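You operate a simulated robot arm through the tools that you are given. There is no shell and no other tool.

The job below is to be done with a simulated robot arm. You get a single attempt, and the scene is never put back.

## Task
Measure a scoop of powder into each collared cup.
Fine: stand both cups in the shallow grey tray first, spill none and stand the scoop in the box. Set down upright: yellow scoop.

The check looks at the end state, three seconds after you hand in, the way a careful person would. Anything else that was tipped, shoved, dropped, spilled or broken makes it a failure.

## Robot
A 6-joint arm with a two-finger parallel gripper, fixed in place. Base frame: the origin is at the foot of the arm, x ahead of it, y to its left, z up; the work surface is at about z = 850. Units: mm, degrees, N and s.
With the tool pointing down near the work surface it reaches from about 260 to 680 mm from the base axis. Its first joint turns from -66.0 to 66.0 degrees. Payload 2.9 kg.
The TCP is the grasp point between the finger pads, 30 mm short of the fingertips. In the tool frame z runs along the fingers and y along their closing line. The gripper opens to 110 mm. The fingers are 20 mm wide and 10 mm thick; the gripper's body (48 by 112 mm) begins 55 mm behind the TCP.
Orientation is that of the tool frame in the base frame, as [roll, pitch, yaw] about the fixed x, y, z axes, in that order (R = Rz(yaw) Ry(pitch) Rx(roll)). With the fingers straight down and closing along the base's y, the tool's x points along the base's -x, its y along +y and its z along -z.

## Interface
- The arm moves only by the tool servo_tool. Its argument "motion" is a list of rows, each a list of 3 entries, a list of its own where there are three numbers: the turn, a rotation vector about the tool's x, y, z in units of 8 degrees (1.0 is 8 degrees), then the shift along the tool's x, y, z in units of 50 mm (1.0 is 50 mm), then the opening, from 0 (shut) to 1 (fully open). In form: [[[rx, ry, rz], [tx, ty, tz], claw], ...]. A call has 1 to 20 rows; each row shifts and turns the commanded pose from where the row before left it, along the tool's axes as they then stand. A call with a number of a shift or a turn outside -1 to 1 is refused whole. A row lasts 0.2 s, in which the tool goes at most 50 mm and 8.6 degrees; a call with a longer step from one row to the next is refused whole, and so is a gripper value outside its range. A pose out of reach is approached as far as the arm can. The call stops where the force on the tool passes 90 N (or 10 N more than at its start, if that is more) or the arm is blocked; 0.2 s more then pass. Each finger travels about 108 mm/s and halts on what it meets, pressing with about 27 N; the grip force reading is that of the motor and also rises with nothing between the fingers. The clock runs only during rows and for 0.2 s after the last one: add rows that do not move to give the fingers time. The reply holds the time, the measured pose of the TCP, the force on the tool along the base axes, the opening and the grip force, in the units named above and with some noise, with the torque about the TCP (base axes, N m) and any sound that the robot's microphone picked up.
- Cameras (640 x 400 px; columns grow to the right, rows downward): "scene" is fixed at [89.5, 428.3, 1408.7]; the picture's right is [-0.72, -0.69, 0.00], its down [-0.29, 0.31, -0.91] and it looks along [0.63, -0.65, -0.42] (base axes); focal length 275 px, centre (320, 200). "wrist" rides on the gripper at [72, 17, -103] in the tool frame; the picture's right is [-0.23, 0.97, 0.00], its down [-0.76, -0.18, -0.62] and it looks along [-0.61, -0.14, 0.78] (tool axes); focal length 222 px, centre (320, 200). There is no depth. A picture from a camera that has moved, and an enlarged one, comes with that camera's place and axes in the base frame and with its lens. The place of the scene camera against the robot may be out by one fixed shift of up to 18 mm in any direction.
- get_image(camera): a new picture of that camera. It takes no simulated time.
- close_up(camera, box): a new picture of the part [left, top, right, bottom] of that camera's present view, enlarged. It takes no simulated time.
- close_job(): hands the job in; it is judged then, once.

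Places have to be worked out from the pictures, the camera data and where the tool is seen. Open the gripper and draw the arm clear of the work before you hand the job in, unless the task says otherwise.

The tools are called after "Request:" by a JSON object that holds its "op" and its "data". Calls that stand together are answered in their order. servo_tool: Moves the arm, as the interface text tells. Its arguments: {"type":"object","properties":{"motion":{"type":"array","items":{"type":"array"}}},"required":["motion"]} The other tools are called the same way: get_image (camera) takes a picture; close_up (camera, box) takes an enlarged picture of a part of a camera's view; close_job () hands the job in.

At the start:

```text
clock: 0.0
position: [362.3, 100.0, 1330.7]
orientation: [-179.9, 0.1, 180.0]
wrist_force: [-0.4, -0.5, -0.6]
moment: [-0.03, 0.04, -0.02]
finger_gap: 110.1
gripper_force: 0.0
```

scene: 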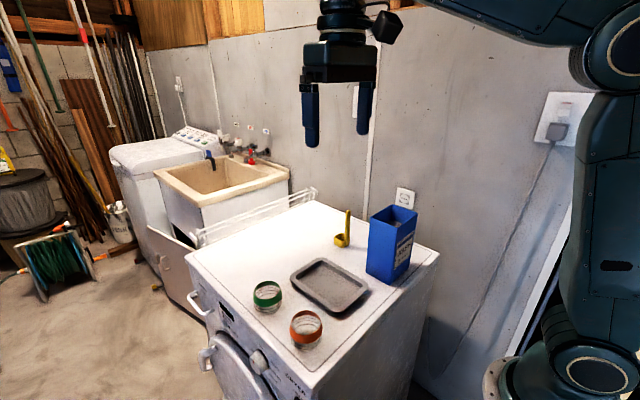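
wrist: 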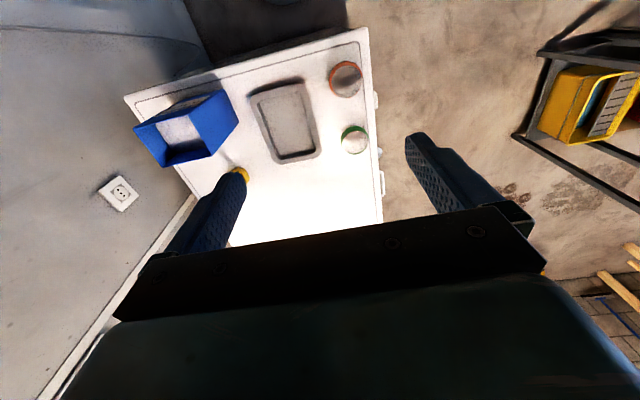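

I'll begin by looking closer at the work surface from the fixed camera and the wrist camera to identify cups, tray, scoop and box.

Request:
{"op": "close_up", "data": {"camera": "scene", "box": [230, 180, 450, 360]}}

Request:
{"op": "close_up", "data": {"camera": "scene", "box": [320, 190, 440, 290]}}

Request:
{"op": "close_up", "data": {"camera": "wrist", "box": [120, 20, 400, 240]}}

```text
2.22 times, centred on (340, 270) of scene
camera zoom: at [89.5, 428.3, 1408.7], right [-0.72, -0.69, 0.0], down [-0.29, 0.31, -0.91], along [0.63, -0.65, -0.42], focal length 610 px, centre (276, 44)
```

zoom: 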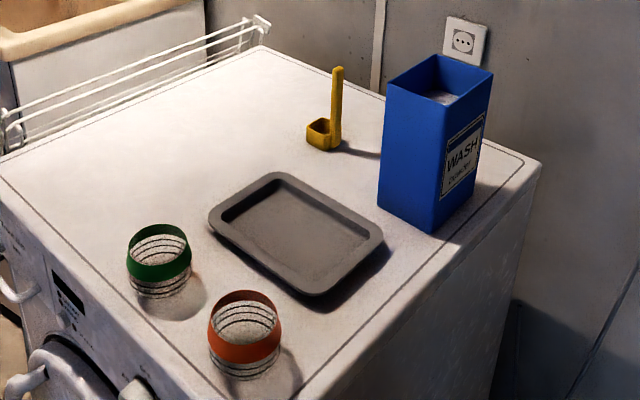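

```text
4.00 times, centred on (380, 240) of scene
camera zoom: at [89.5, 428.3, 1408.7], right [-0.72, -0.69, 0.0], down [-0.29, 0.31, -0.91], along [0.63, -0.65, -0.42], focal length 1098 px, centre (80, 40)
```

zoom: 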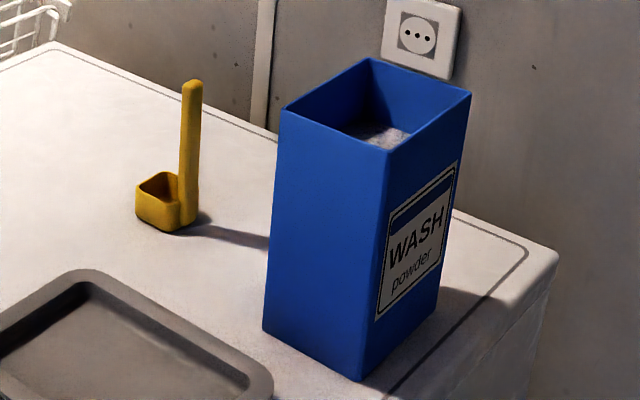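

```text
1.82 times, centred on (260, 130) of wrist
camera zoom: at [291.8, 118.3, 1433.8], right [0.23, 0.97, 0.0], down [0.76, -0.18, 0.62], along [0.61, -0.14, -0.78], focal length 404 px, centre (429, 327)
```

zoom: 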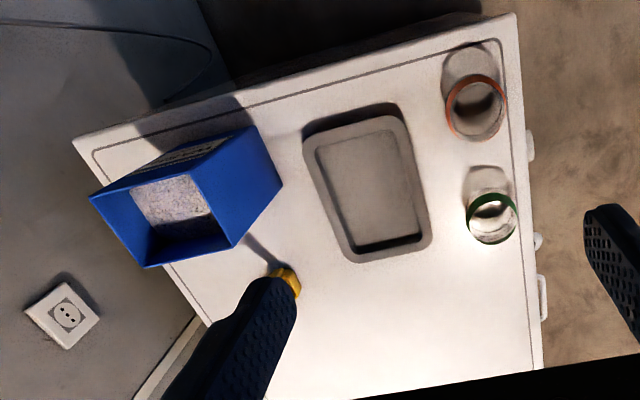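

The pictures show two cups (green and orange collars) near y≈+150, the tray near (480,-8), the box near (414,-208) and the scoop near (588,-220). I'll lower and draw back a little to get a better wrist view of these.

Request:
{"op": "servo_tool", "data": {"motion": [[[0, 0, 0], [0.3, -0.2, 0.6], 1], [[0, 0, 0], [0.3, -0.2, 0.6], 1], [[0, 0, 0], [0.3, -0.2, 0.6], 1], [[0, 0, 0], [0.3, -0.2, 0.6], 1], [[0, 0, 0], [0, 0, 0], 1]]}}

Request:
{"op": "get_image", "data": {"camera": "wrist"}}

Request:
{"op": "get_image", "data": {"camera": "scene"}}

```text
clock: 1.2
position: [302.2, 60.9, 1209.6]
orientation: [-180.0, 0.1, 180.0]
wrist_force: [-0.1, 0.1, -0.2]
moment: [0.03, 0.01, 0.02]
finger_gap: 109.8
gripper_force: 0.0
```

```text
taken
camera wrist: at [232.0, 79.3, 1312.8], right [0.23, 0.97, 0.0], down [0.76, -0.18, 0.62], along [0.61, -0.14, -0.78], focal length 222 px, centre (320, 200)
```

wrist: 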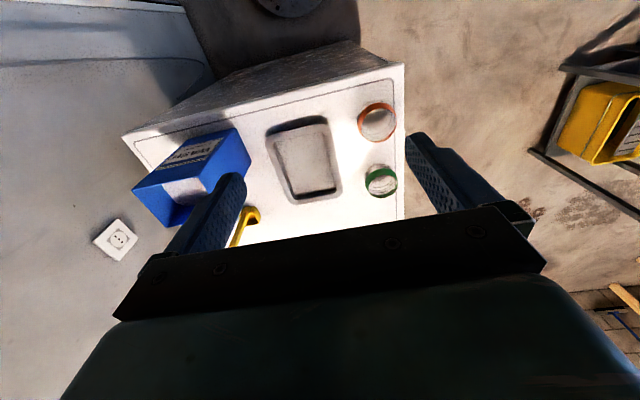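

```text
taken
```

scene: 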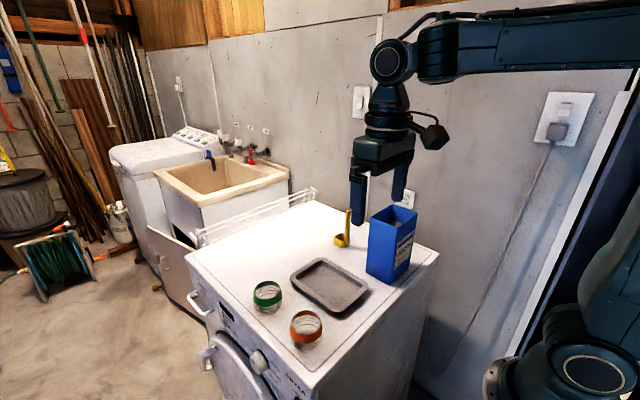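

The view is usable; I'll enlarge the areas with cups and tray, and the box and scoop.

Request:
{"op": "close_up", "data": {"camera": "wrist", "box": [250, 60, 410, 220]}}

Request:
{"op": "close_up", "data": {"camera": "wrist", "box": [120, 110, 280, 250]}}

Request:
{"op": "close_up", "data": {"camera": "scene", "box": [240, 260, 340, 360]}}

```text
2.50 times, centred on (330, 140) of wrist
camera zoom: at [232.0, 79.3, 1312.8], right [0.23, 0.97, 0.0], down [0.76, -0.18, 0.62], along [0.61, -0.14, -0.78], focal length 555 px, centre (295, 350)
```

zoom: 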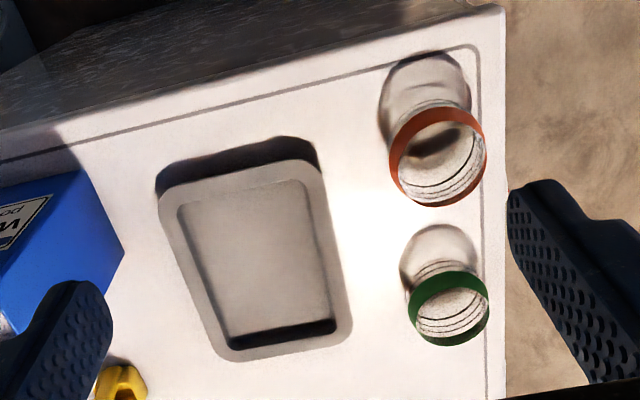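

```text
2.86 times, centred on (200, 180) of wrist
camera zoom: at [232.0, 79.3, 1312.8], right [0.23, 0.97, 0.0], down [0.76, -0.18, 0.62], along [0.61, -0.14, -0.78], focal length 635 px, centre (663, 257)
```

zoom: 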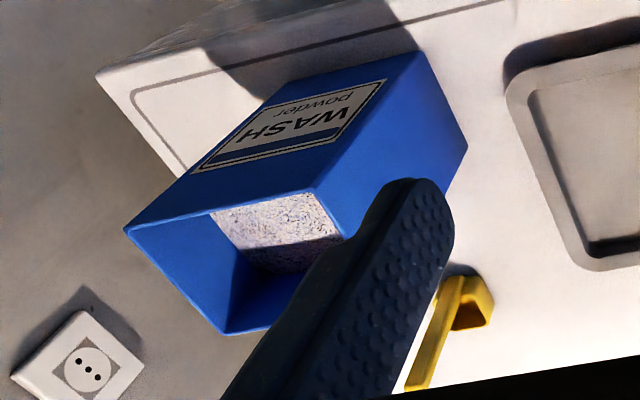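

```text
4.00 times, centred on (290, 310) of scene
camera zoom: at [89.5, 428.3, 1408.7], right [-0.72, -0.69, 0.0], down [-0.29, 0.31, -0.91], along [0.63, -0.65, -0.42], focal length 1098 px, centre (440, -240)
```

zoom: 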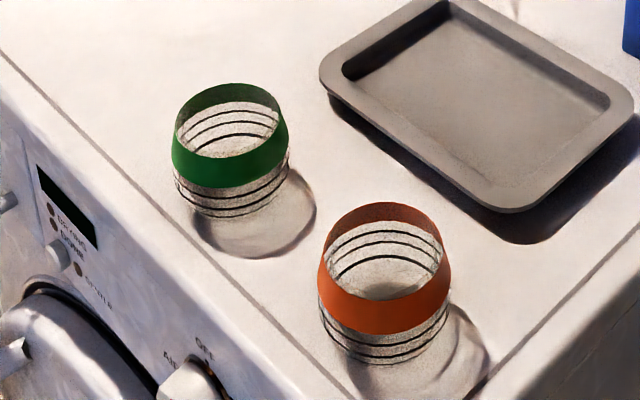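

Triangulating from the two wrist views: green rim ≈(538,150,~900), orange rim ≈(394,149,~910), collar diameter ≈72 mm, tray outer x 386–580, y −84..61. I'll hover above the orange cup at z≈1010 with open fingers to refine.

Request:
{"op": "servo_tool", "data": {"motion": [[[0, 0, 0], [-0.37, 0.35, 0.8], 1], [[0, 0, 0], [-0.37, 0.35, 0.8], 1], [[0, 0, 0], [-0.37, 0.35, 0.8], 1], [[0, 0, 0], [-0.37, 0.35, 0.8], 1], [[0, 0, 0], [-0.37, 0.35, 0.8], 1], [[0, 0, 0], [0, 0, 0], 1]]}}

Request:
{"op": "get_image", "data": {"camera": "wrist"}}

Request:
{"op": "close_up", "data": {"camera": "wrist", "box": [220, 50, 420, 200]}}

Request:
{"op": "close_up", "data": {"camera": "scene", "box": [220, 200, 420, 360]}}

```text
clock: 2.6
position: [395.1, 147.8, 1011.8]
orientation: [-180.0, 0.1, -180.0]
wrist_force: [-0.5, -0.5, 0.8]
moment: [-0.02, 0.0, -0.02]
finger_gap: 110.2
gripper_force: 0.0
```

```text
taken
camera wrist: at [324.8, 166.2, 1115.1], right [0.23, 0.97, 0.0], down [0.76, -0.18, 0.62], along [0.61, -0.14, -0.78], focal length 222 px, centre (320, 200)
```

wrist: 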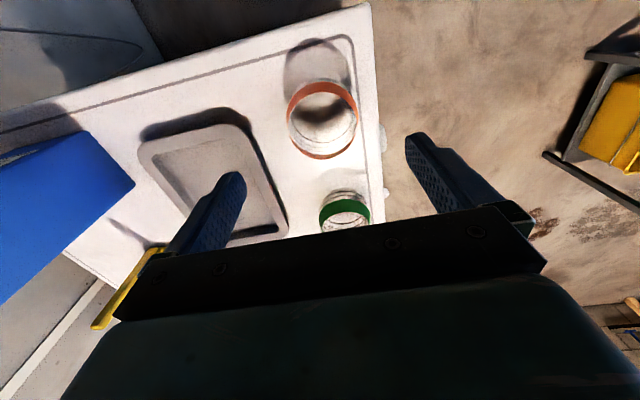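

```text
2.67 times, centred on (320, 125) of wrist
camera zoom: at [324.8, 166.2, 1115.1], right [0.23, 0.97, 0.0], down [0.76, -0.18, 0.62], along [0.61, -0.14, -0.78], focal length 592 px, centre (320, 400)
```

zoom: 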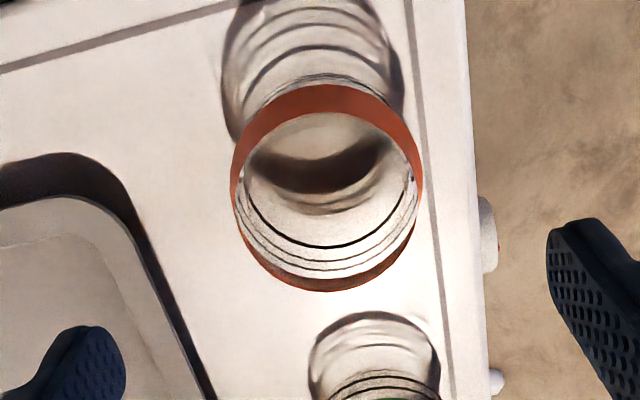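

```text
2.50 times, centred on (320, 280) of scene
camera zoom: at [89.5, 428.3, 1408.7], right [-0.72, -0.69, 0.0], down [-0.29, 0.31, -0.91], along [0.63, -0.65, -0.42], focal length 686 px, centre (320, 0)
```

zoom: 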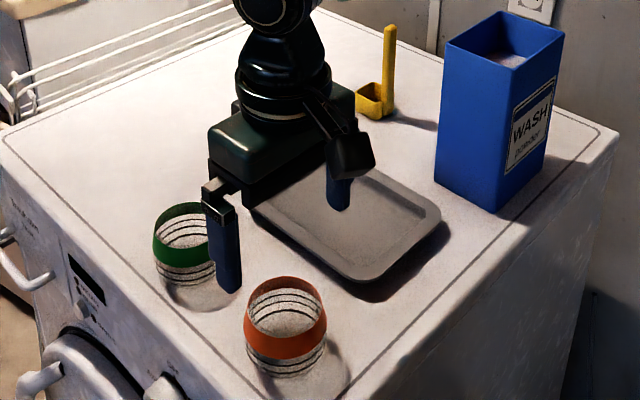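

The orange cup's rim appears nearly under the TCP, offset about +3 mm in x and +3 mm in y. I'll go down to z≈935 with the fingers open and check again.

Request:
{"op": "servo_tool", "data": {"motion": [[[0, 0, 0], [-0.06, 0.06, 0.5], 1], [[0, 0, 0], [0, 0, 0.5], 1], [[0, 0, 0], [0, 0, 0.5], 1], [[0, 0, 0], [0, 0, 0], 1]]}}

Request:
{"op": "get_image", "data": {"camera": "wrist"}}

Request:
{"op": "close_up", "data": {"camera": "wrist", "box": [220, 80, 420, 240]}}

Request:
{"op": "close_up", "data": {"camera": "scene", "box": [240, 220, 400, 360]}}

```text
clock: 3.6
position: [398.2, 151.1, 934.9]
orientation: [-180.0, 0.2, -180.0]
wrist_force: [-1.0, 0.2, -0.9]
moment: [0.01, 0.01, -0.01]
finger_gap: 110.0
gripper_force: 0.0
```

```text
taken
camera wrist: at [326.8, 168.9, 1039.4], right [0.23, 0.97, 0.0], down [0.76, -0.18, 0.62], along [0.61, -0.14, -0.78], focal length 222 px, centre (320, 200)
```

wrist: 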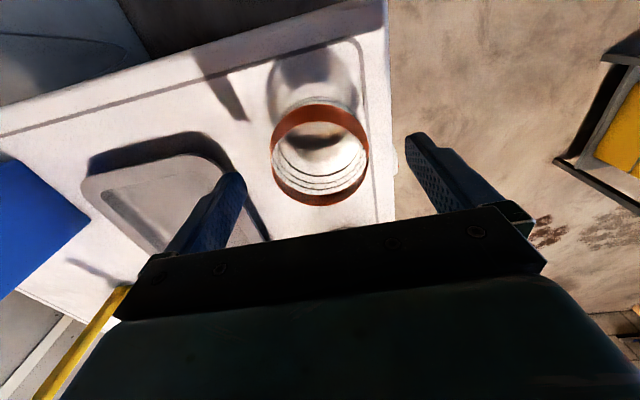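

```text
2.50 times, centred on (320, 160) of wrist
camera zoom: at [326.8, 168.9, 1039.4], right [0.23, 0.97, 0.0], down [0.76, -0.18, 0.62], along [0.61, -0.14, -0.78], focal length 555 px, centre (320, 300)
```

zoom: 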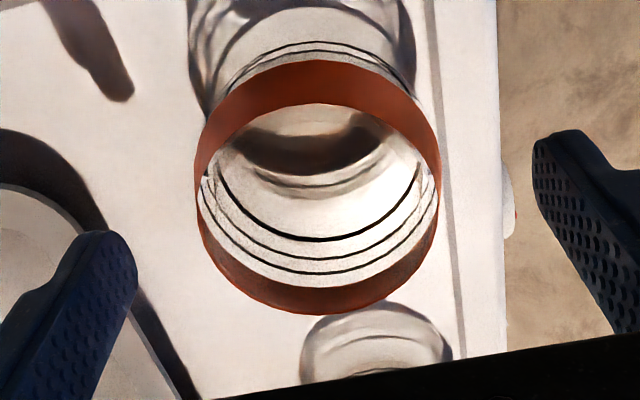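

```text
2.86 times, centred on (320, 290) of scene
camera zoom: at [89.5, 428.3, 1408.7], right [-0.72, -0.69, 0.0], down [-0.29, 0.31, -0.91], along [0.63, -0.65, -0.42], focal length 784 px, centre (320, -57)
```

zoom: 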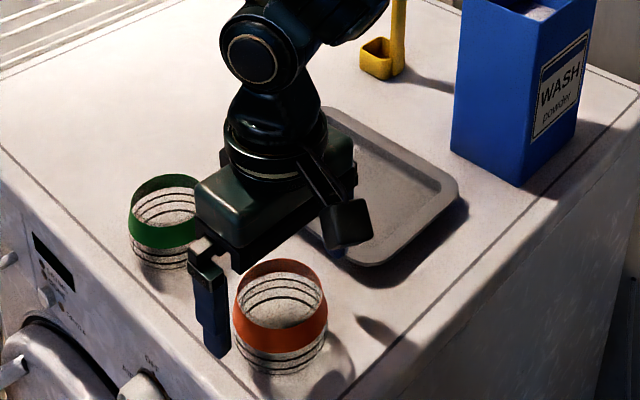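

The rim centre works out at about (401,151) with rim z≈908 and the collar's widest line near z≈890. I shift +3 mm in x, descend to z≈892 and close gently on the collar.

Request:
{"op": "servo_tool", "data": {"motion": [[[0, 0, 0], [-0.06, 0, 0.3], 1], [[0, 0, 0], [0, 0, 0.3], 1], [[0, 0, 0], [0, 0, 0.26], 1], [[0, 0, 0], [0, 0, 0], 0.85], [[0, 0, 0], [0, 0, 0], 0.75], [[0, 0, 0], [0, 0, 0], 0.68], [[0, 0, 0], [0, 0, 0], 0.6], [[0, 0, 0], [0, 0, 0], 0.5], [[0, 0, 0], [0, 0, 0], 0.5]]}}

Request:
{"op": "get_image", "data": {"camera": "wrist"}}

Request:
{"op": "close_up", "data": {"camera": "scene", "box": [240, 220, 400, 360]}}

```text
clock: 5.6
position: [402.5, 151.9, 893.4]
orientation: [179.9, 0.0, 180.0]
wrist_force: [-0.1, -0.4, 0.0]
moment: [0.01, -0.02, -0.05]
finger_gap: 69.8
gripper_force: 27.0
```

```text
taken
camera wrist: at [330.5, 168.7, 995.7], right [0.23, 0.97, 0.0], down [0.76, -0.18, 0.62], along [0.61, -0.14, -0.78], focal length 222 px, centre (320, 200)
```

wrist: 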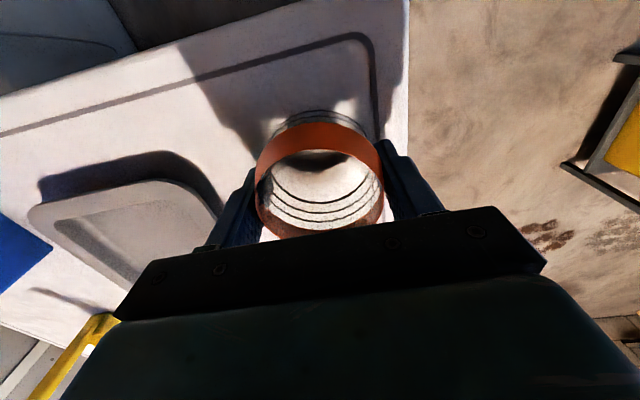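

```text
2.86 times, centred on (320, 290) of scene
camera zoom: at [89.5, 428.3, 1408.7], right [-0.72, -0.69, 0.0], down [-0.29, 0.31, -0.91], along [0.63, -0.65, -0.42], focal length 784 px, centre (320, -57)
```

zoom: 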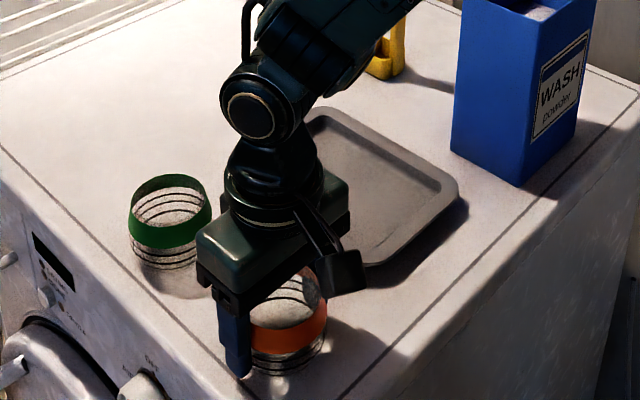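

The grip holds at 69.8 mm on the collar. I lift 60 mm straight up and then carry the orange cup over the near half of the tray at about (443,-10).

Request:
{"op": "servo_tool", "data": {"motion": [[[0, 0, 0], [0, 0, -0.2], 0.5], [[0, 0, 0], [0, 0, -0.4], 0.5], [[0, 0, 0], [0, 0, -0.6], 0.5], [[0, 0, 0], [-0.1, -0.4, 0], 0.5], [[0, 0, 0], [-0.1, -0.4, 0], 0.5], [[0, 0, 0], [-0.1, -0.4, 0], 0.5], [[0, 0, 0], [-0.1, -0.4, 0], 0.5], [[0, 0, 0], [-0.1, -0.4, 0], 0.5], [[0, 0, 0], [-0.1, -0.4, 0], 0.5], [[0, 0, 0], [-0.1, -0.4, 0], 0.5], [[0, 0, 0], [-0.1, -0.4, 0], 0.5], [[0, 0, 0], [0, 0, 0], 0.5]]}}

Request:
{"op": "get_image", "data": {"camera": "wrist"}}

Request:
{"op": "close_up", "data": {"camera": "scene", "box": [230, 190, 400, 340]}}

```text
clock: 8.2
position: [441.8, -8.4, 951.4]
orientation: [-179.9, 0.1, -180.0]
wrist_force: [0.2, 0.5, -0.1]
moment: [-0.01, 0.0, 0.01]
finger_gap: 69.8
gripper_force: 26.8
```

```text
taken
camera wrist: at [371.9, 8.6, 1056.1], right [0.23, 0.97, 0.0], down [0.76, -0.18, 0.62], along [0.61, -0.14, -0.78], focal length 222 px, centre (320, 200)
```

wrist: 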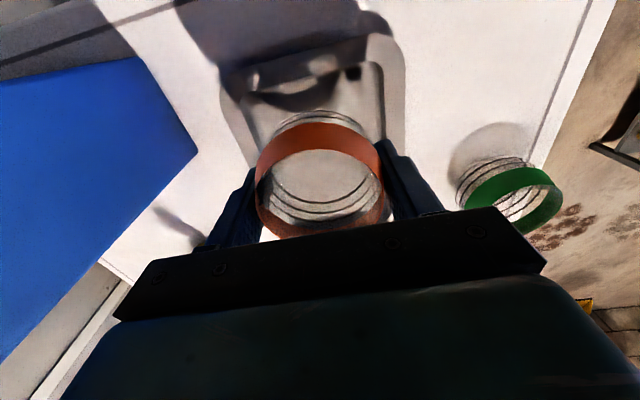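

```text
2.67 times, centred on (315, 265) of scene
camera zoom: at [89.5, 428.3, 1408.7], right [-0.72, -0.69, 0.0], down [-0.29, 0.31, -0.91], along [0.63, -0.65, -0.42], focal length 732 px, centre (333, 27)
```

zoom: 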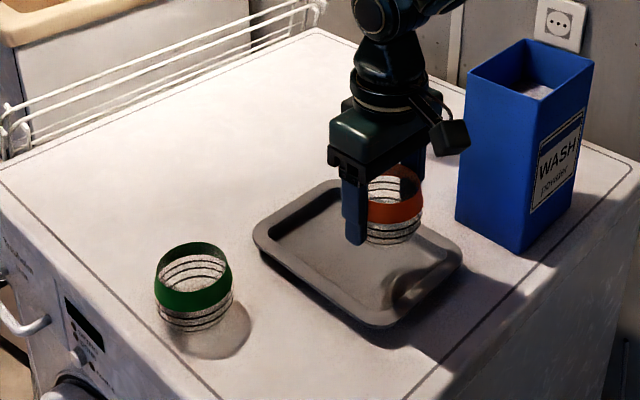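

The cup is held level over the tray. I'll enlarge the tray area in the wrist view to check the near rim and side walls before lowering.

Request:
{"op": "close_up", "data": {"camera": "wrist", "box": [200, 20, 430, 164]}}

```text
2.78 times, centred on (315, 92) of wrist
camera zoom: at [371.9, 8.6, 1056.1], right [0.23, 0.97, 0.0], down [0.76, -0.18, 0.62], along [0.61, -0.14, -0.78], focal length 617 px, centre (334, 500)
```

zoom: 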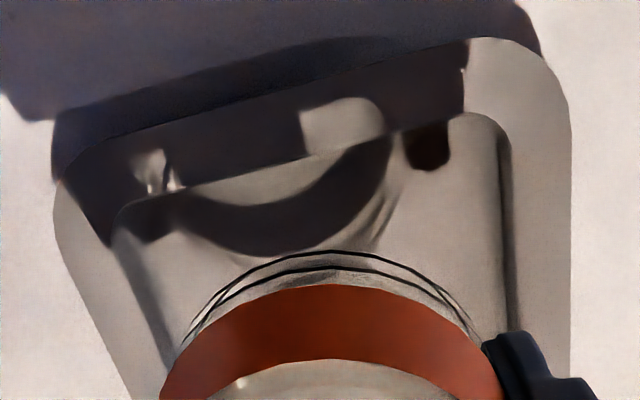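

The tray's interior runs about x 402–565, y −68..47, so the cup at (442,-8) is well inside. I lower to z≈901, with the cup's foot just above the floor.

Request:
{"op": "servo_tool", "data": {"motion": [[[0, 0, 0], [0, 0, 0.3], 0.5], [[0, 0, 0], [0, 0, 0.3], 0.5], [[0, 0, 0], [0, 0, 0.25], 0.5], [[0, 0, 0], [0, 0, 0.15], 0.5], [[0, 0, 0], [0, 0, 0], 0.5]]}}

Request:
{"op": "close_up", "data": {"camera": "scene", "box": [270, 220, 390, 320]}}

```text
clock: 9.4
position: [441.9, -8.2, 901.9]
orientation: [179.9, -0.1, 180.0]
wrist_force: [0.6, 0.3, -0.3]
moment: [0.01, 0.01, -0.01]
finger_gap: 70.1
gripper_force: 27.3
```

```text
4.00 times, centred on (330, 270) of scene
camera zoom: at [89.5, 428.3, 1408.7], right [-0.72, -0.69, 0.0], down [-0.29, 0.31, -0.91], along [0.63, -0.65, -0.42], focal length 1098 px, centre (280, -80)
```

zoom: 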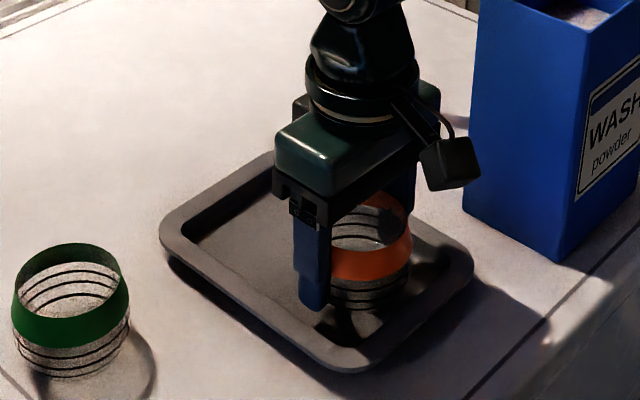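

No contact force yet at z≈902. I step down in about 1.5 mm increments and read the force after them.

Request:
{"op": "servo_tool", "data": {"motion": [[[0, 0, 0], [0, 0, 0.03], 0.5], [[0, 0, 0], [0, 0, 0.03], 0.5], [[0, 0, 0], [0, 0, 0], 0.5]]}}

```text
clock: 10.2
position: [441.3, -9.2, 898.9]
orientation: [180.0, 0.0, -179.9]
wrist_force: [-0.2, -0.1, -0.2]
moment: [0.07, -0.02, -0.02]
finger_gap: 70.0
gripper_force: 27.0
```

Still no contact at 898.9; I continue down by another 2 mm.

Request:
{"op": "servo_tool", "data": {"motion": [[[0, 0, 0], [0, 0, 0.02], 0.5], [[0, 0, 0], [0, 0, 0.02], 0.5], [[0, 0, 0], [0, 0, 0], 0.5]]}}

```text
clock: 11.0
position: [441.5, -8.3, 897.7]
orientation: [-179.9, 0.1, -180.0]
wrist_force: [0.7, 0.7, -0.4]
moment: [0.02, 0.02, 0.01]
finger_gap: 69.9
gripper_force: 26.9
```

Force remains at noise level at ~897. I step down another 1.5 mm.

Request:
{"op": "servo_tool", "data": {"motion": [[[0, 0, 0], [0, 0, 0.015], 0.5], [[0, 0, 0], [0, 0, 0.015], 0.5], [[0, 0, 0], [0, 0, 0], 0.5]]}}

Request:
{"op": "close_up", "data": {"camera": "scene", "box": [310, 240, 370, 290]}}

```text
clock: 11.8
position: [442.0, -9.7, 897.2]
orientation: [-180.0, 0.2, 180.0]
wrist_force: [-4.3, 0.3, 19.4]
moment: [-0.03, 0.21, -0.01]
finger_gap: 69.8
gripper_force: 26.8
```

```text
8.00 times, centred on (340, 265) of scene
camera zoom: at [89.2, 428.3, 1408.7], right [-0.72, -0.69, 0.0], down [-0.29, 0.31, -0.91], along [0.63, -0.65, -0.42], focal length 2197 px, centre (160, -320)
```

zoom: 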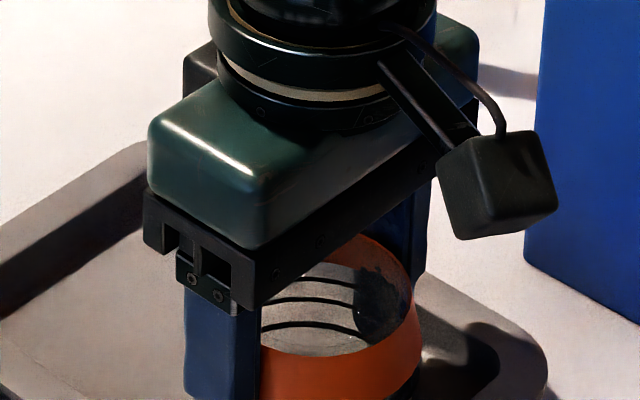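

Contact is clear (19 N upward), so the cup stands on the tray floor. I ease up 0.5 mm, then open to about 84 mm only and check.

Request:
{"op": "servo_tool", "data": {"motion": [[[0, 0, 0], [0, 0, -0.012], 0.5], [[0, 0, 0], [0, 0, 0], 0.5], [[0, 0, 0], [0, 0, 0], 0.66], [[0, 0, 0], [0, 0, 0], 0.72], [[0, 0, 0], [0, 0, 0], 0.76], [[0, 0, 0], [0, 0, 0], 0.76]]}}

Request:
{"op": "close_up", "data": {"camera": "scene", "box": [270, 220, 390, 320]}}

Request:
{"op": "get_image", "data": {"camera": "wrist"}}

```text
clock: 13.2
position: [441.0, -8.1, 895.7]
orientation: [180.0, 0.2, -179.9]
wrist_force: [0.0, 1.4, -0.8]
moment: [-0.01, -0.02, -0.02]
finger_gap: 83.7
gripper_force: 0.1
```

```text
4.00 times, centred on (330, 270) of scene
camera zoom: at [89.5, 428.3, 1408.7], right [-0.72, -0.69, 0.0], down [-0.29, 0.31, -0.91], along [0.63, -0.65, -0.42], focal length 1098 px, centre (280, -80)
```

zoom: 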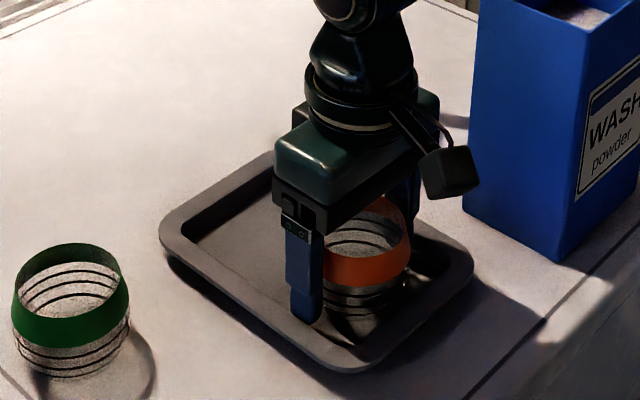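

```text
taken
camera wrist: at [370.8, 9.2, 999.7], right [0.23, 0.97, 0.0], down [0.76, -0.18, 0.62], along [0.61, -0.14, -0.78], focal length 222 px, centre (320, 200)
```

wrist: 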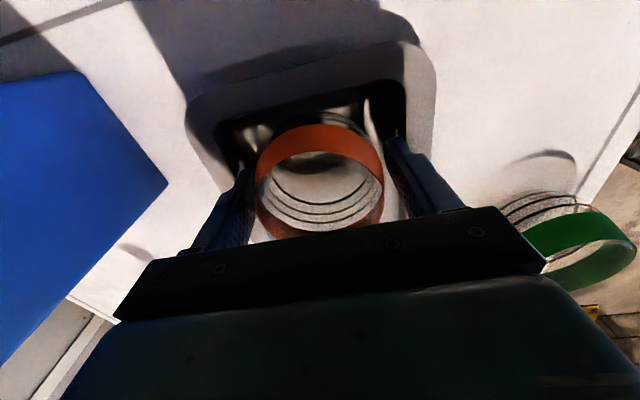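

The orange cup stands in the tray and the fingers are clear. I raise straight up, then go over to hover above the green cup with open fingers.

Request:
{"op": "servo_tool", "data": {"motion": [[[0, 0, 0], [0, 0, -0.3], 0.76], [[0, 0, 0], [0, 0, -0.6], 0.76], [[0, 0, 0], [0, 0, -0.8], 0.76], [[0, 0, 0], [-0.3, 0.5, 0], 1], [[0, 0, 0], [-0.3, 0.5, 0], 1], [[0, 0, 0], [-0.3, 0.5, 0], 1], [[0, 0, 0], [-0.3, 0.5, 0], 1], [[0, 0, 0], [-0.3, 0.5, 0], 1], [[0, 0, 0], [-0.35, 0.5, 0], 1], [[0, 0, 0], [-0.1, 0.2, 0], 1], [[0, 0, 0], [0, 0, 0], 1]]}}

Request:
{"op": "get_image", "data": {"camera": "wrist"}}

Request:
{"op": "close_up", "data": {"camera": "wrist", "box": [220, 60, 420, 220]}}

Request:
{"op": "close_up", "data": {"camera": "scene", "box": [230, 220, 390, 330]}}

```text
clock: 15.6
position: [537.7, 151.9, 981.5]
orientation: [180.0, 0.1, -180.0]
wrist_force: [-0.4, 1.3, 0.5]
moment: [-0.02, -0.02, -0.01]
finger_gap: 110.0
gripper_force: 0.0
```

```text
taken
camera wrist: at [467.4, 169.7, 1085.3], right [0.23, 0.97, 0.0], down [0.76, -0.18, 0.62], along [0.61, -0.14, -0.78], focal length 222 px, centre (320, 200)
```

wrist: 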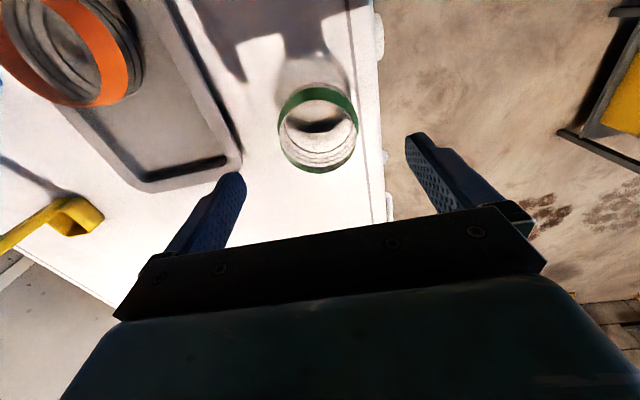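

```text
2.50 times, centred on (320, 140) of wrist
camera zoom: at [467.4, 169.7, 1085.3], right [0.23, 0.97, 0.0], down [0.76, -0.18, 0.62], along [0.61, -0.14, -0.78], focal length 555 px, centre (320, 350)
```

zoom: 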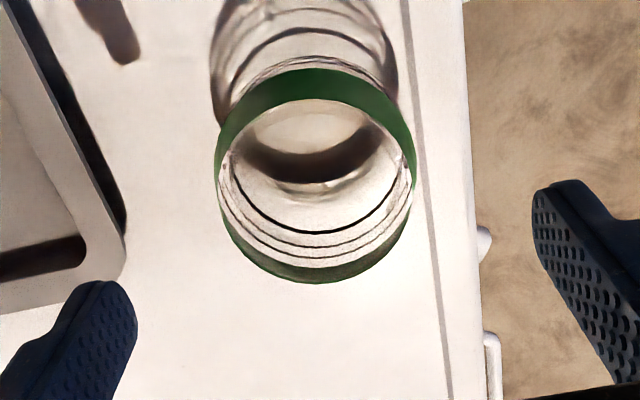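

```text
3.64 times, centred on (310, 275) of scene
camera zoom: at [89.5, 428.3, 1408.7], right [-0.72, -0.69, 0.0], down [-0.29, 0.31, -0.91], along [0.63, -0.65, -0.42], focal length 998 px, centre (356, -73)
```

zoom: 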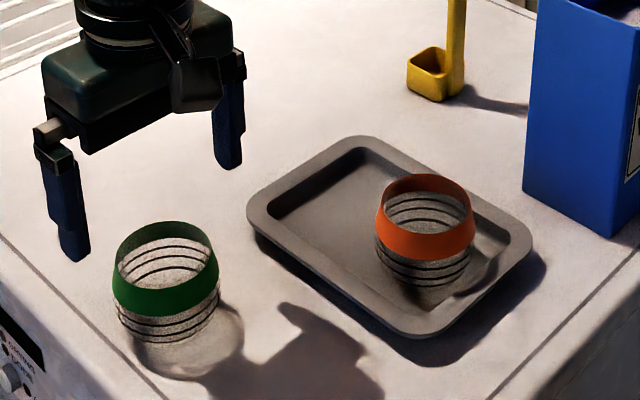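

The orange cup is upright in the tray. The green rim centre computes to ≈(542,151), so I shift +4 mm in x, descend to z≈893 and close gently.

Request:
{"op": "servo_tool", "data": {"motion": [[[0, 0, 0], [-0.08, -0.02, 0.4], 1], [[0, 0, 0], [0, 0, 0.5], 1], [[0, 0, 0], [0, 0, 0.5], 1], [[0, 0, 0], [0, 0, 0.37], 1], [[0, 0, 0], [0, 0, 0], 1], [[0, 0, 0], [0, 0, 0], 0.85], [[0, 0, 0], [0, 0, 0], 0.75], [[0, 0, 0], [0, 0, 0], 0.68], [[0, 0, 0], [0, 0, 0], 0.6], [[0, 0, 0], [0, 0, 0], 0.5], [[0, 0, 0], [0, 0, 0], 0.5]]}}

Request:
{"op": "get_image", "data": {"camera": "wrist"}}

```text
clock: 18.0
position: [543.3, 150.0, 892.5]
orientation: [-180.0, 0.1, -179.9]
wrist_force: [-0.1, 0.3, -0.4]
moment: [0.01, -0.01, -0.03]
finger_gap: 69.6
gripper_force: 26.8
```

```text
taken
camera wrist: at [472.3, 168.1, 996.7], right [0.23, 0.97, 0.0], down [0.76, -0.18, 0.62], along [0.61, -0.14, -0.78], focal length 222 px, centre (320, 200)
```

wrist: 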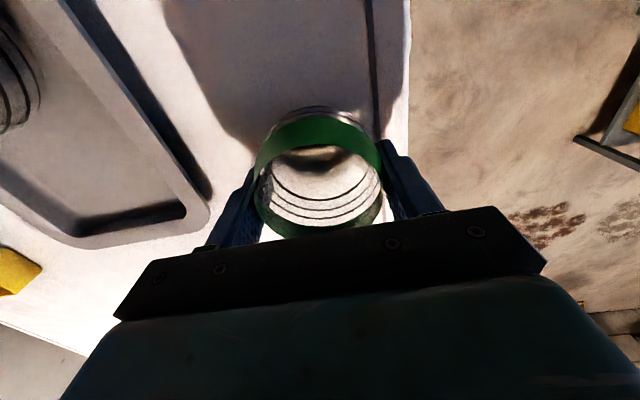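

Green cup gripped. I lift 70 mm and carry it to about (527,-9), the far half of the tray.

Request:
{"op": "servo_tool", "data": {"motion": [[[0, 0, 0], [0, 0, -0.3], 0.5], [[0, 0, 0], [0, 0, -0.5], 0.5], [[0, 0, 0], [0, 0, -0.6], 0.5], [[0, 0, 0], [0.04, -0.4, 0], 0.5], [[0, 0, 0], [0.04, -0.4, 0], 0.5], [[0, 0, 0], [0.04, -0.4, 0], 0.5], [[0, 0, 0], [0.04, -0.4, 0], 0.5], [[0, 0, 0], [0.04, -0.4, 0], 0.5], [[0, 0, 0], [0.04, -0.4, 0], 0.5], [[0, 0, 0], [0.04, -0.4, 0], 0.5], [[0, 0, 0], [0.04, -0.38, 0], 0.5], [[0, 0, 0], [0, 0, 0], 0.5]]}}

Request:
{"op": "get_image", "data": {"camera": "wrist"}}

Request:
{"op": "close_up", "data": {"camera": "scene", "box": [250, 200, 410, 330]}}

```text
clock: 20.6
position: [526.1, -11.7, 962.4]
orientation: [-180.0, 0.1, 179.9]
wrist_force: [1.0, -0.3, 0.1]
moment: [0.01, -0.01, 0.03]
finger_gap: 70.1
gripper_force: 27.0
```

```text
taken
camera wrist: at [454.7, 7.0, 1065.5], right [0.23, 0.97, 0.0], down [0.76, -0.18, 0.62], along [0.61, -0.14, -0.78], focal length 222 px, centre (320, 200)
```

wrist: 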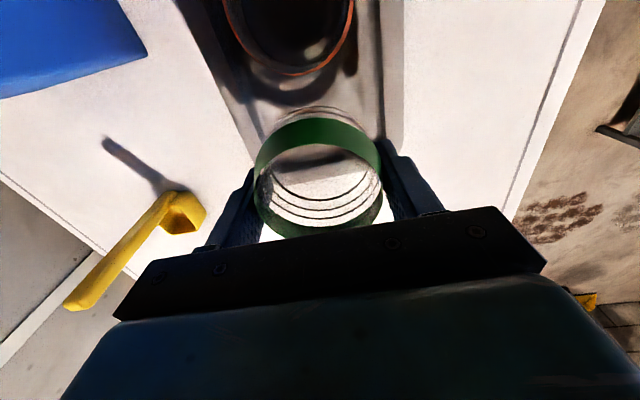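

```text
3.08 times, centred on (330, 265) of scene
camera zoom: at [89.5, 428.3, 1408.7], right [-0.72, -0.69, 0.0], down [-0.29, 0.31, -0.91], along [0.63, -0.65, -0.42], focal length 845 px, centre (289, 0)
```

zoom: 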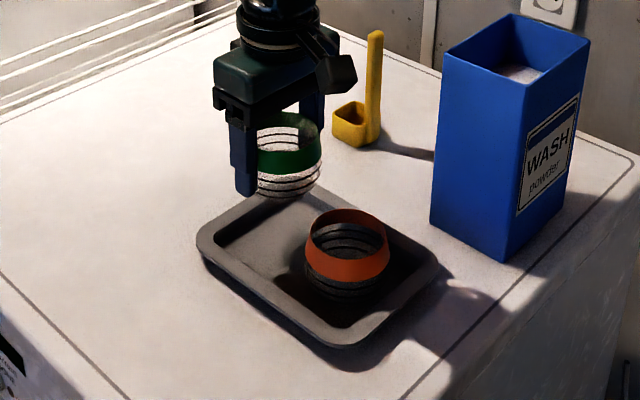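

The green cup hangs over the free half of the tray with clearance to the orange cup. I lower to z≈900.

Request:
{"op": "servo_tool", "data": {"motion": [[[0, 0, 0], [0, 0, 0.4], 0.5], [[0, 0, 0], [0, 0, 0.4], 0.5], [[0, 0, 0], [0, 0, 0.3], 0.5], [[0, 0, 0], [0, 0, 0.12], 0.5], [[0, 0, 0], [0, 0, 0], 0.5]]}}

Request:
{"op": "close_up", "data": {"camera": "scene", "box": [270, 210, 390, 310]}}

```text
clock: 21.8
position: [527.7, -8.9, 902.2]
orientation: [-180.0, 0.1, -180.0]
wrist_force: [0.0, 0.0, 0.8]
moment: [0.02, 0.0, 0.01]
finger_gap: 69.9
gripper_force: 26.8
```

```text
4.00 times, centred on (330, 260) of scene
camera zoom: at [89.5, 428.3, 1408.7], right [-0.72, -0.69, 0.0], down [-0.29, 0.31, -0.91], along [0.63, -0.65, -0.42], focal length 1098 px, centre (280, -40)
```

zoom: 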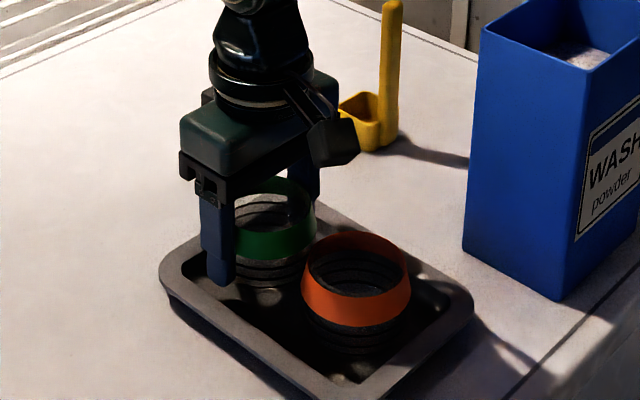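

No contact yet at ~902. I step down about 4 mm in small steps.

Request:
{"op": "servo_tool", "data": {"motion": [[[0, 0, 0], [0, 0, 0.03], 0.5], [[0, 0, 0], [0, 0, 0.03], 0.5], [[0, 0, 0], [0, 0, 0.02], 0.5], [[0, 0, 0], [0, 0, 0], 0.5]]}}

```text
clock: 22.8
position: [526.6, -8.4, 897.6]
orientation: [180.0, 0.0, -180.0]
wrist_force: [-0.1, -0.7, 2.4]
moment: [-0.02, 0.03, -0.02]
finger_gap: 70.1
gripper_force: 26.3
```

A small upward force (2.4 N) suggests the foot is just touching; I press half a millimetre more to confirm.

Request:
{"op": "servo_tool", "data": {"motion": [[[0, 0, 0], [0, 0, 0.012], 0.5], [[0, 0, 0], [0, 0, 0], 0.5]]}}

```text
clock: 23.4
position: [528.5, -8.3, 898.0]
orientation: [180.0, 0.0, -180.0]
wrist_force: [-2.1, 1.1, 9.8]
moment: [-0.04, 0.17, 0.0]
finger_gap: 70.0
gripper_force: 26.9
```

Contact confirmed at ~10 N. I ease off 0.3 mm and open to about 84 mm, then check before rising.

Request:
{"op": "servo_tool", "data": {"motion": [[[0, 0, 0], [0, 0, -0.006], 0.5], [[0, 0, 0], [0, 0, 0], 0.66], [[0, 0, 0], [0, 0, 0], 0.72], [[0, 0, 0], [0, 0, 0], 0.76], [[0, 0, 0], [0, 0, 0], 0.76], [[0, 0, 0], [0, 0, -0.3], 0.76], [[0, 0, 0], [0, 0, -0.6], 0.76], [[0, 0, 0], [0, 0, -0.9], 0.76], [[0, 0, 0], [0, 0, -0.9], 0.76], [[0, 0, 0], [0, 0, 0], 0.76]]}}

Request:
{"op": "get_image", "data": {"camera": "wrist"}}

Request:
{"op": "close_up", "data": {"camera": "scene", "box": [270, 210, 390, 310]}}

Request:
{"op": "close_up", "data": {"camera": "wrist", "box": [40, 60, 260, 260]}}

```text
clock: 25.6
position: [524.6, -8.0, 1032.9]
orientation: [-180.0, 0.0, -180.0]
wrist_force: [0.0, 0.3, 0.8]
moment: [-0.02, 0.01, 0.01]
finger_gap: 83.7
gripper_force: 0.1
```

```text
taken
camera wrist: at [454.6, 9.1, 1136.1], right [0.23, 0.97, 0.0], down [0.76, -0.18, 0.62], along [0.61, -0.14, -0.78], focal length 222 px, centre (320, 200)
```

wrist: 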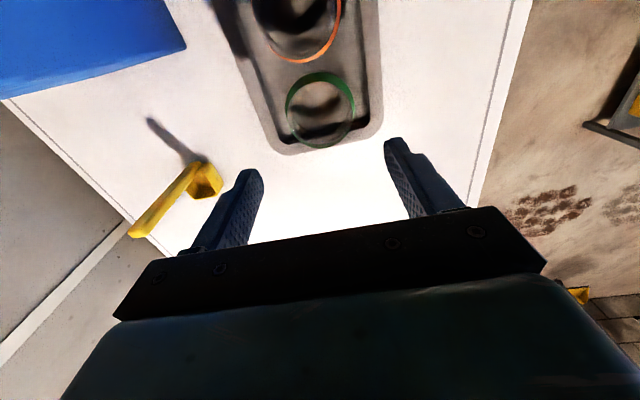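

```text
4.00 times, centred on (330, 260) of scene
camera zoom: at [89.5, 428.3, 1408.7], right [-0.72, -0.69, 0.0], down [-0.29, 0.31, -0.91], along [0.63, -0.65, -0.42], focal length 1098 px, centre (280, -40)
```

zoom: 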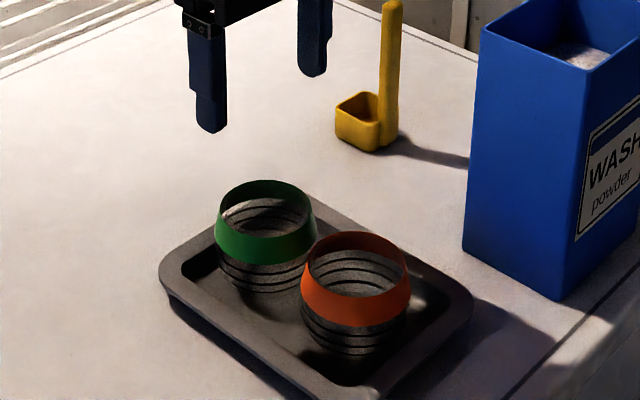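

```text
2.00 times, centred on (150, 160) of wrist
camera zoom: at [454.6, 9.1, 1136.1], right [0.23, 0.97, 0.0], down [0.76, -0.18, 0.62], along [0.61, -0.14, -0.78], focal length 444 px, centre (660, 280)
```

zoom: 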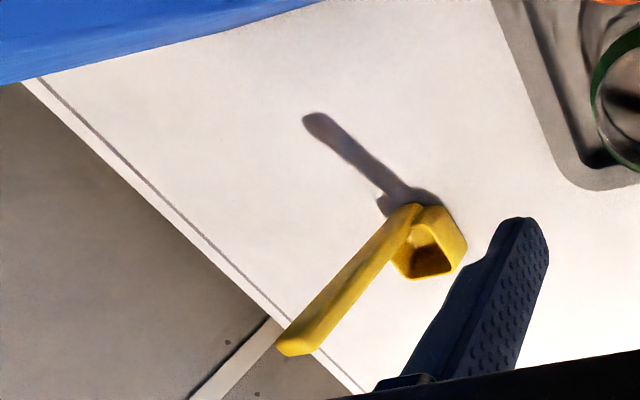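

Both cups stand upright in the tray. Next is the scoop: handle around (573,-209), top near z≈985, bowl toward (+x,+y) of it. I move over it at a safe height to look straight down along it.

Request:
{"op": "servo_tool", "data": {"motion": [[[0, 0, 0], [0, 0, -0.7], 0.76], [[0, 0, 0], [-0.1, -0.5, 0], 0.8], [[0, 0, 0], [-0.1, -0.6, 0], 0.9], [[0, 0, 0], [-0.1, -0.6, 0], 1], [[0, 0, 0], [-0.1, -0.6, 0], 1], [[0, 0, 0], [-0.1, -0.6, 0], 1], [[0, 0, 0], [-0.1, -0.6, 0], 1], [[0, 0, 0], [-0.1, -0.14, 0], 1], [[0, 0, 0], [0, 0, 0], 1]]}}

Request:
{"op": "get_image", "data": {"camera": "wrist"}}

Request:
{"op": "close_up", "data": {"camera": "wrist", "box": [240, 70, 400, 200]}}

Request:
{"op": "close_up", "data": {"camera": "scene", "box": [300, 180, 440, 290]}}

```text
clock: 27.6
position: [563.3, -189.7, 1065.4]
orientation: [-180.0, 0.1, -180.0]
wrist_force: [0.7, -0.3, 0.4]
moment: [0.03, 0.0, 0.02]
finger_gap: 109.7
gripper_force: 0.0
```

```text
taken
camera wrist: at [491.0, -172.4, 1171.0], right [0.23, 0.97, 0.0], down [0.76, -0.18, 0.62], along [0.61, -0.14, -0.78], focal length 222 px, centre (320, 200)
```

wrist: 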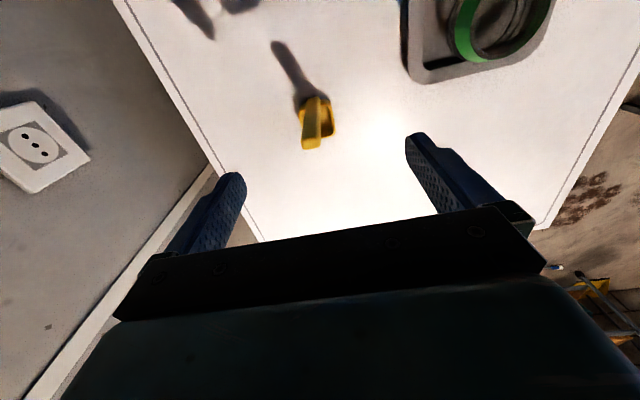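

```text
3.08 times, centred on (320, 135) of wrist
camera zoom: at [491.0, -172.4, 1171.0], right [0.23, 0.97, 0.0], down [0.76, -0.18, 0.62], along [0.61, -0.14, -0.78], focal length 684 px, centre (320, 400)
```

zoom: 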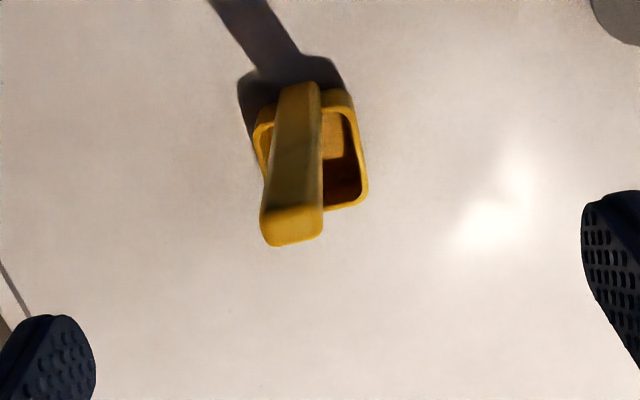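

```text
3.64 times, centred on (370, 235) of scene
camera zoom: at [89.5, 428.3, 1408.7], right [-0.72, -0.69, 0.0], down [-0.29, 0.31, -0.91], along [0.63, -0.65, -0.42], focal length 998 px, centre (138, 73)
```

zoom: 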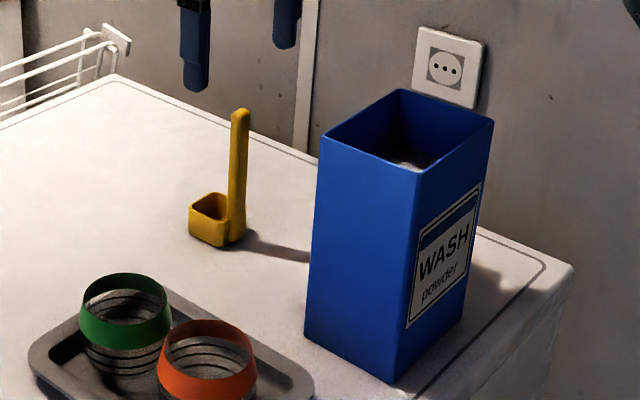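

The handle stands upright at about (569,-199) on the near (−x) wall of the bowl, wide face toward x, top about z≈986; the bowl spans x 566–609, y −218..−178. I will grip the wide faces (closing along x) with the tool leaning 45°, so pouring later is a swing through vertical; first I turn the tool 90° about its axis up here.

Request:
{"op": "servo_tool", "data": {"motion": [[[0, 0, 1], [0, 0, 0], 1], [[0, 0, 1], [0, 0, 0], 1], [[0, 0, 1], [0, 0, 0], 1], [[0, 0, 1], [0, 0, 0], 1], [[0, 0, 1], [0, 0, 0], 1], [[0, 0, 1], [0, 0, 0], 1], [[0, 0, 1], [0, 0, 0], 1], [[0, 0, 1], [0, 0, 0], 1], [[0, 0, 1], [0, 0, 0], 1], [[0, 0, 1], [0, 0, 0], 1], [[0, 0, 1], [0, 0, 0], 1], [[0, 0, 0.25], [0, 0, 0], 1], [[0, 0, 0], [0, 0, 0], 1]]}}

Request:
{"op": "get_image", "data": {"camera": "wrist"}}

Request:
{"op": "get_image", "data": {"camera": "scene"}}

```text
clock: 30.4
position: [562.0, -191.0, 1068.1]
orientation: [179.9, -0.1, 89.9]
wrist_force: [-0.7, 0.2, 0.2]
moment: [0.05, -0.01, 0.0]
finger_gap: 109.9
gripper_force: 0.1
```

```text
taken
camera wrist: at [580.2, -117.5, 1171.2], right [0.97, -0.23, 0.0], down [-0.18, -0.76, 0.62], along [-0.14, -0.61, -0.78], focal length 222 px, centre (320, 200)
```

wrist: 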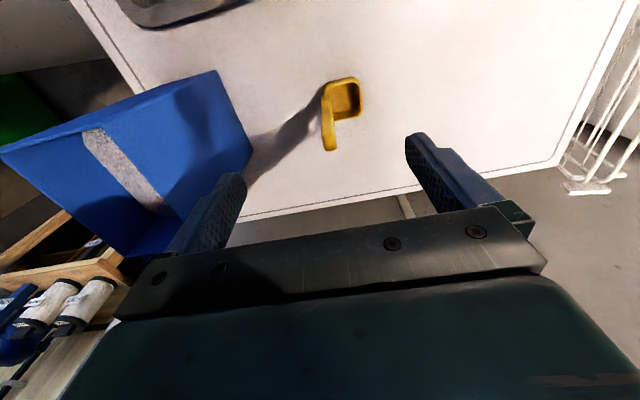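

```text
taken
```

scene: 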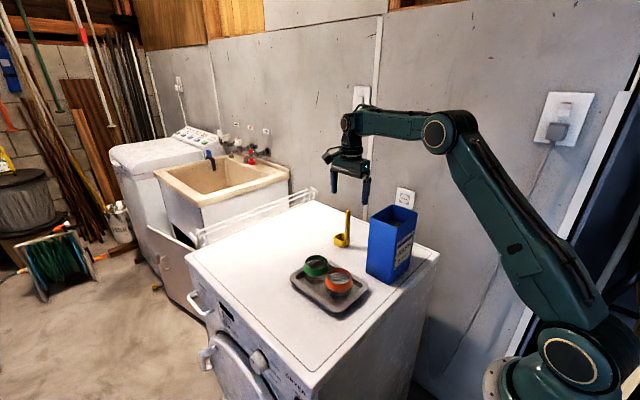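

The turn worked. I'll enlarge the scoop and the box from this viewpoint.

Request:
{"op": "close_up", "data": {"camera": "wrist", "box": [290, 60, 390, 160]}}

Request:
{"op": "close_up", "data": {"camera": "wrist", "box": [0, 50, 270, 270]}}

```text
4.00 times, centred on (340, 110) of wrist
camera zoom: at [580.2, -117.5, 1171.2], right [0.97, -0.23, 0.0], down [-0.18, -0.76, 0.62], along [-0.14, -0.61, -0.78], focal length 888 px, centre (240, 560)
```

zoom: 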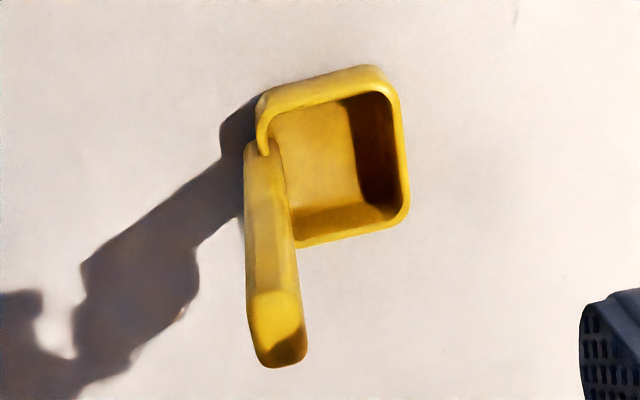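

```text
1.82 times, centred on (135, 160) of wrist
camera zoom: at [580.2, -117.5, 1171.2], right [0.97, -0.23, 0.0], down [-0.18, -0.76, 0.62], along [-0.14, -0.61, -0.78], focal length 404 px, centre (656, 273)
```

zoom: 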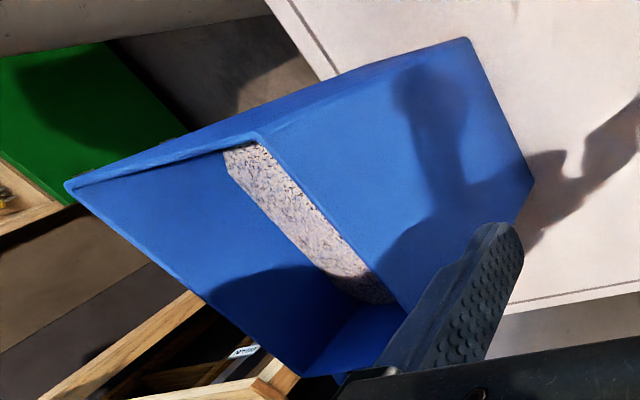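

Scoop geometry now: handle centre ≈(569,-200), about 12.5×17.5 mm, top z≈986; bowl x 573–611, y −218..−175, rim z≈877. Box rim z≈1040, x 361–441, y −244..−134, powder surface about z≈990. I lean the tool 45° (about its y) at this height.

Request:
{"op": "servo_tool", "data": {"motion": [[[0, -1, 0], [0, 0, 0], 0.8], [[0, -1, 0], [0, 0, 0], 0.6], [[0, -1, 0], [0, 0, 0], 0.5], [[0, -1, 0], [0, 0, 0], 0.5], [[0, -1, 0], [0, 0, 0], 0.5], [[0, -0.625, 0], [0, 0, 0], 0.5], [[0, 0, 0], [0, 0, 0], 0.5]]}}

Request:
{"op": "get_image", "data": {"camera": "wrist"}}

Request:
{"op": "get_image", "data": {"camera": "scene"}}

```text
clock: 32.0
position: [561.4, -191.3, 1067.8]
orientation: [179.9, 45.1, 89.9]
wrist_force: [0.1, 0.5, -0.5]
moment: [0.02, 0.01, -0.01]
finger_gap: 55.1
gripper_force: 0.0
```

```text
taken
camera wrist: at [580.1, -65.4, 1089.5], right [0.97, -0.16, 0.16], down [-0.18, -0.1, 0.98], along [-0.14, -0.98, -0.12], focal length 222 px, centre (320, 200)
```

wrist: 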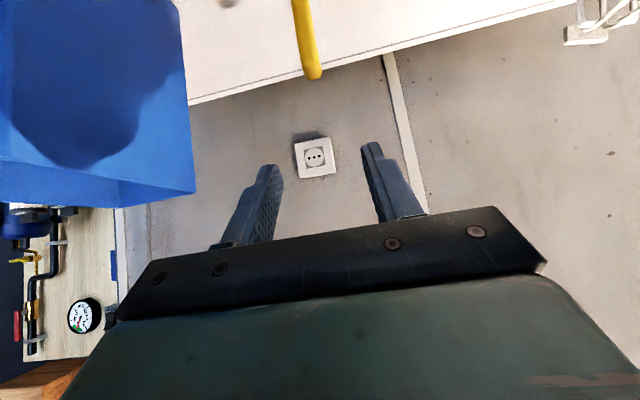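

```text
taken
```

scene: 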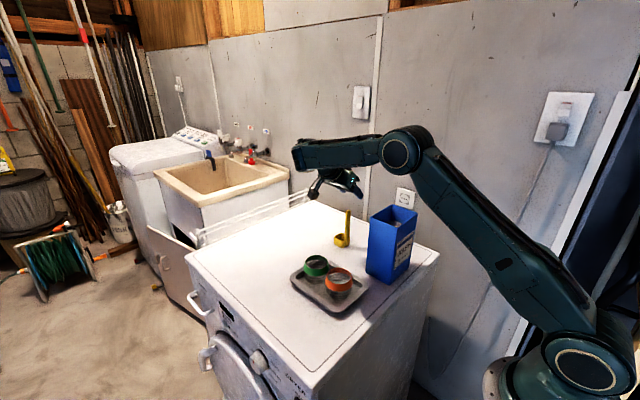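

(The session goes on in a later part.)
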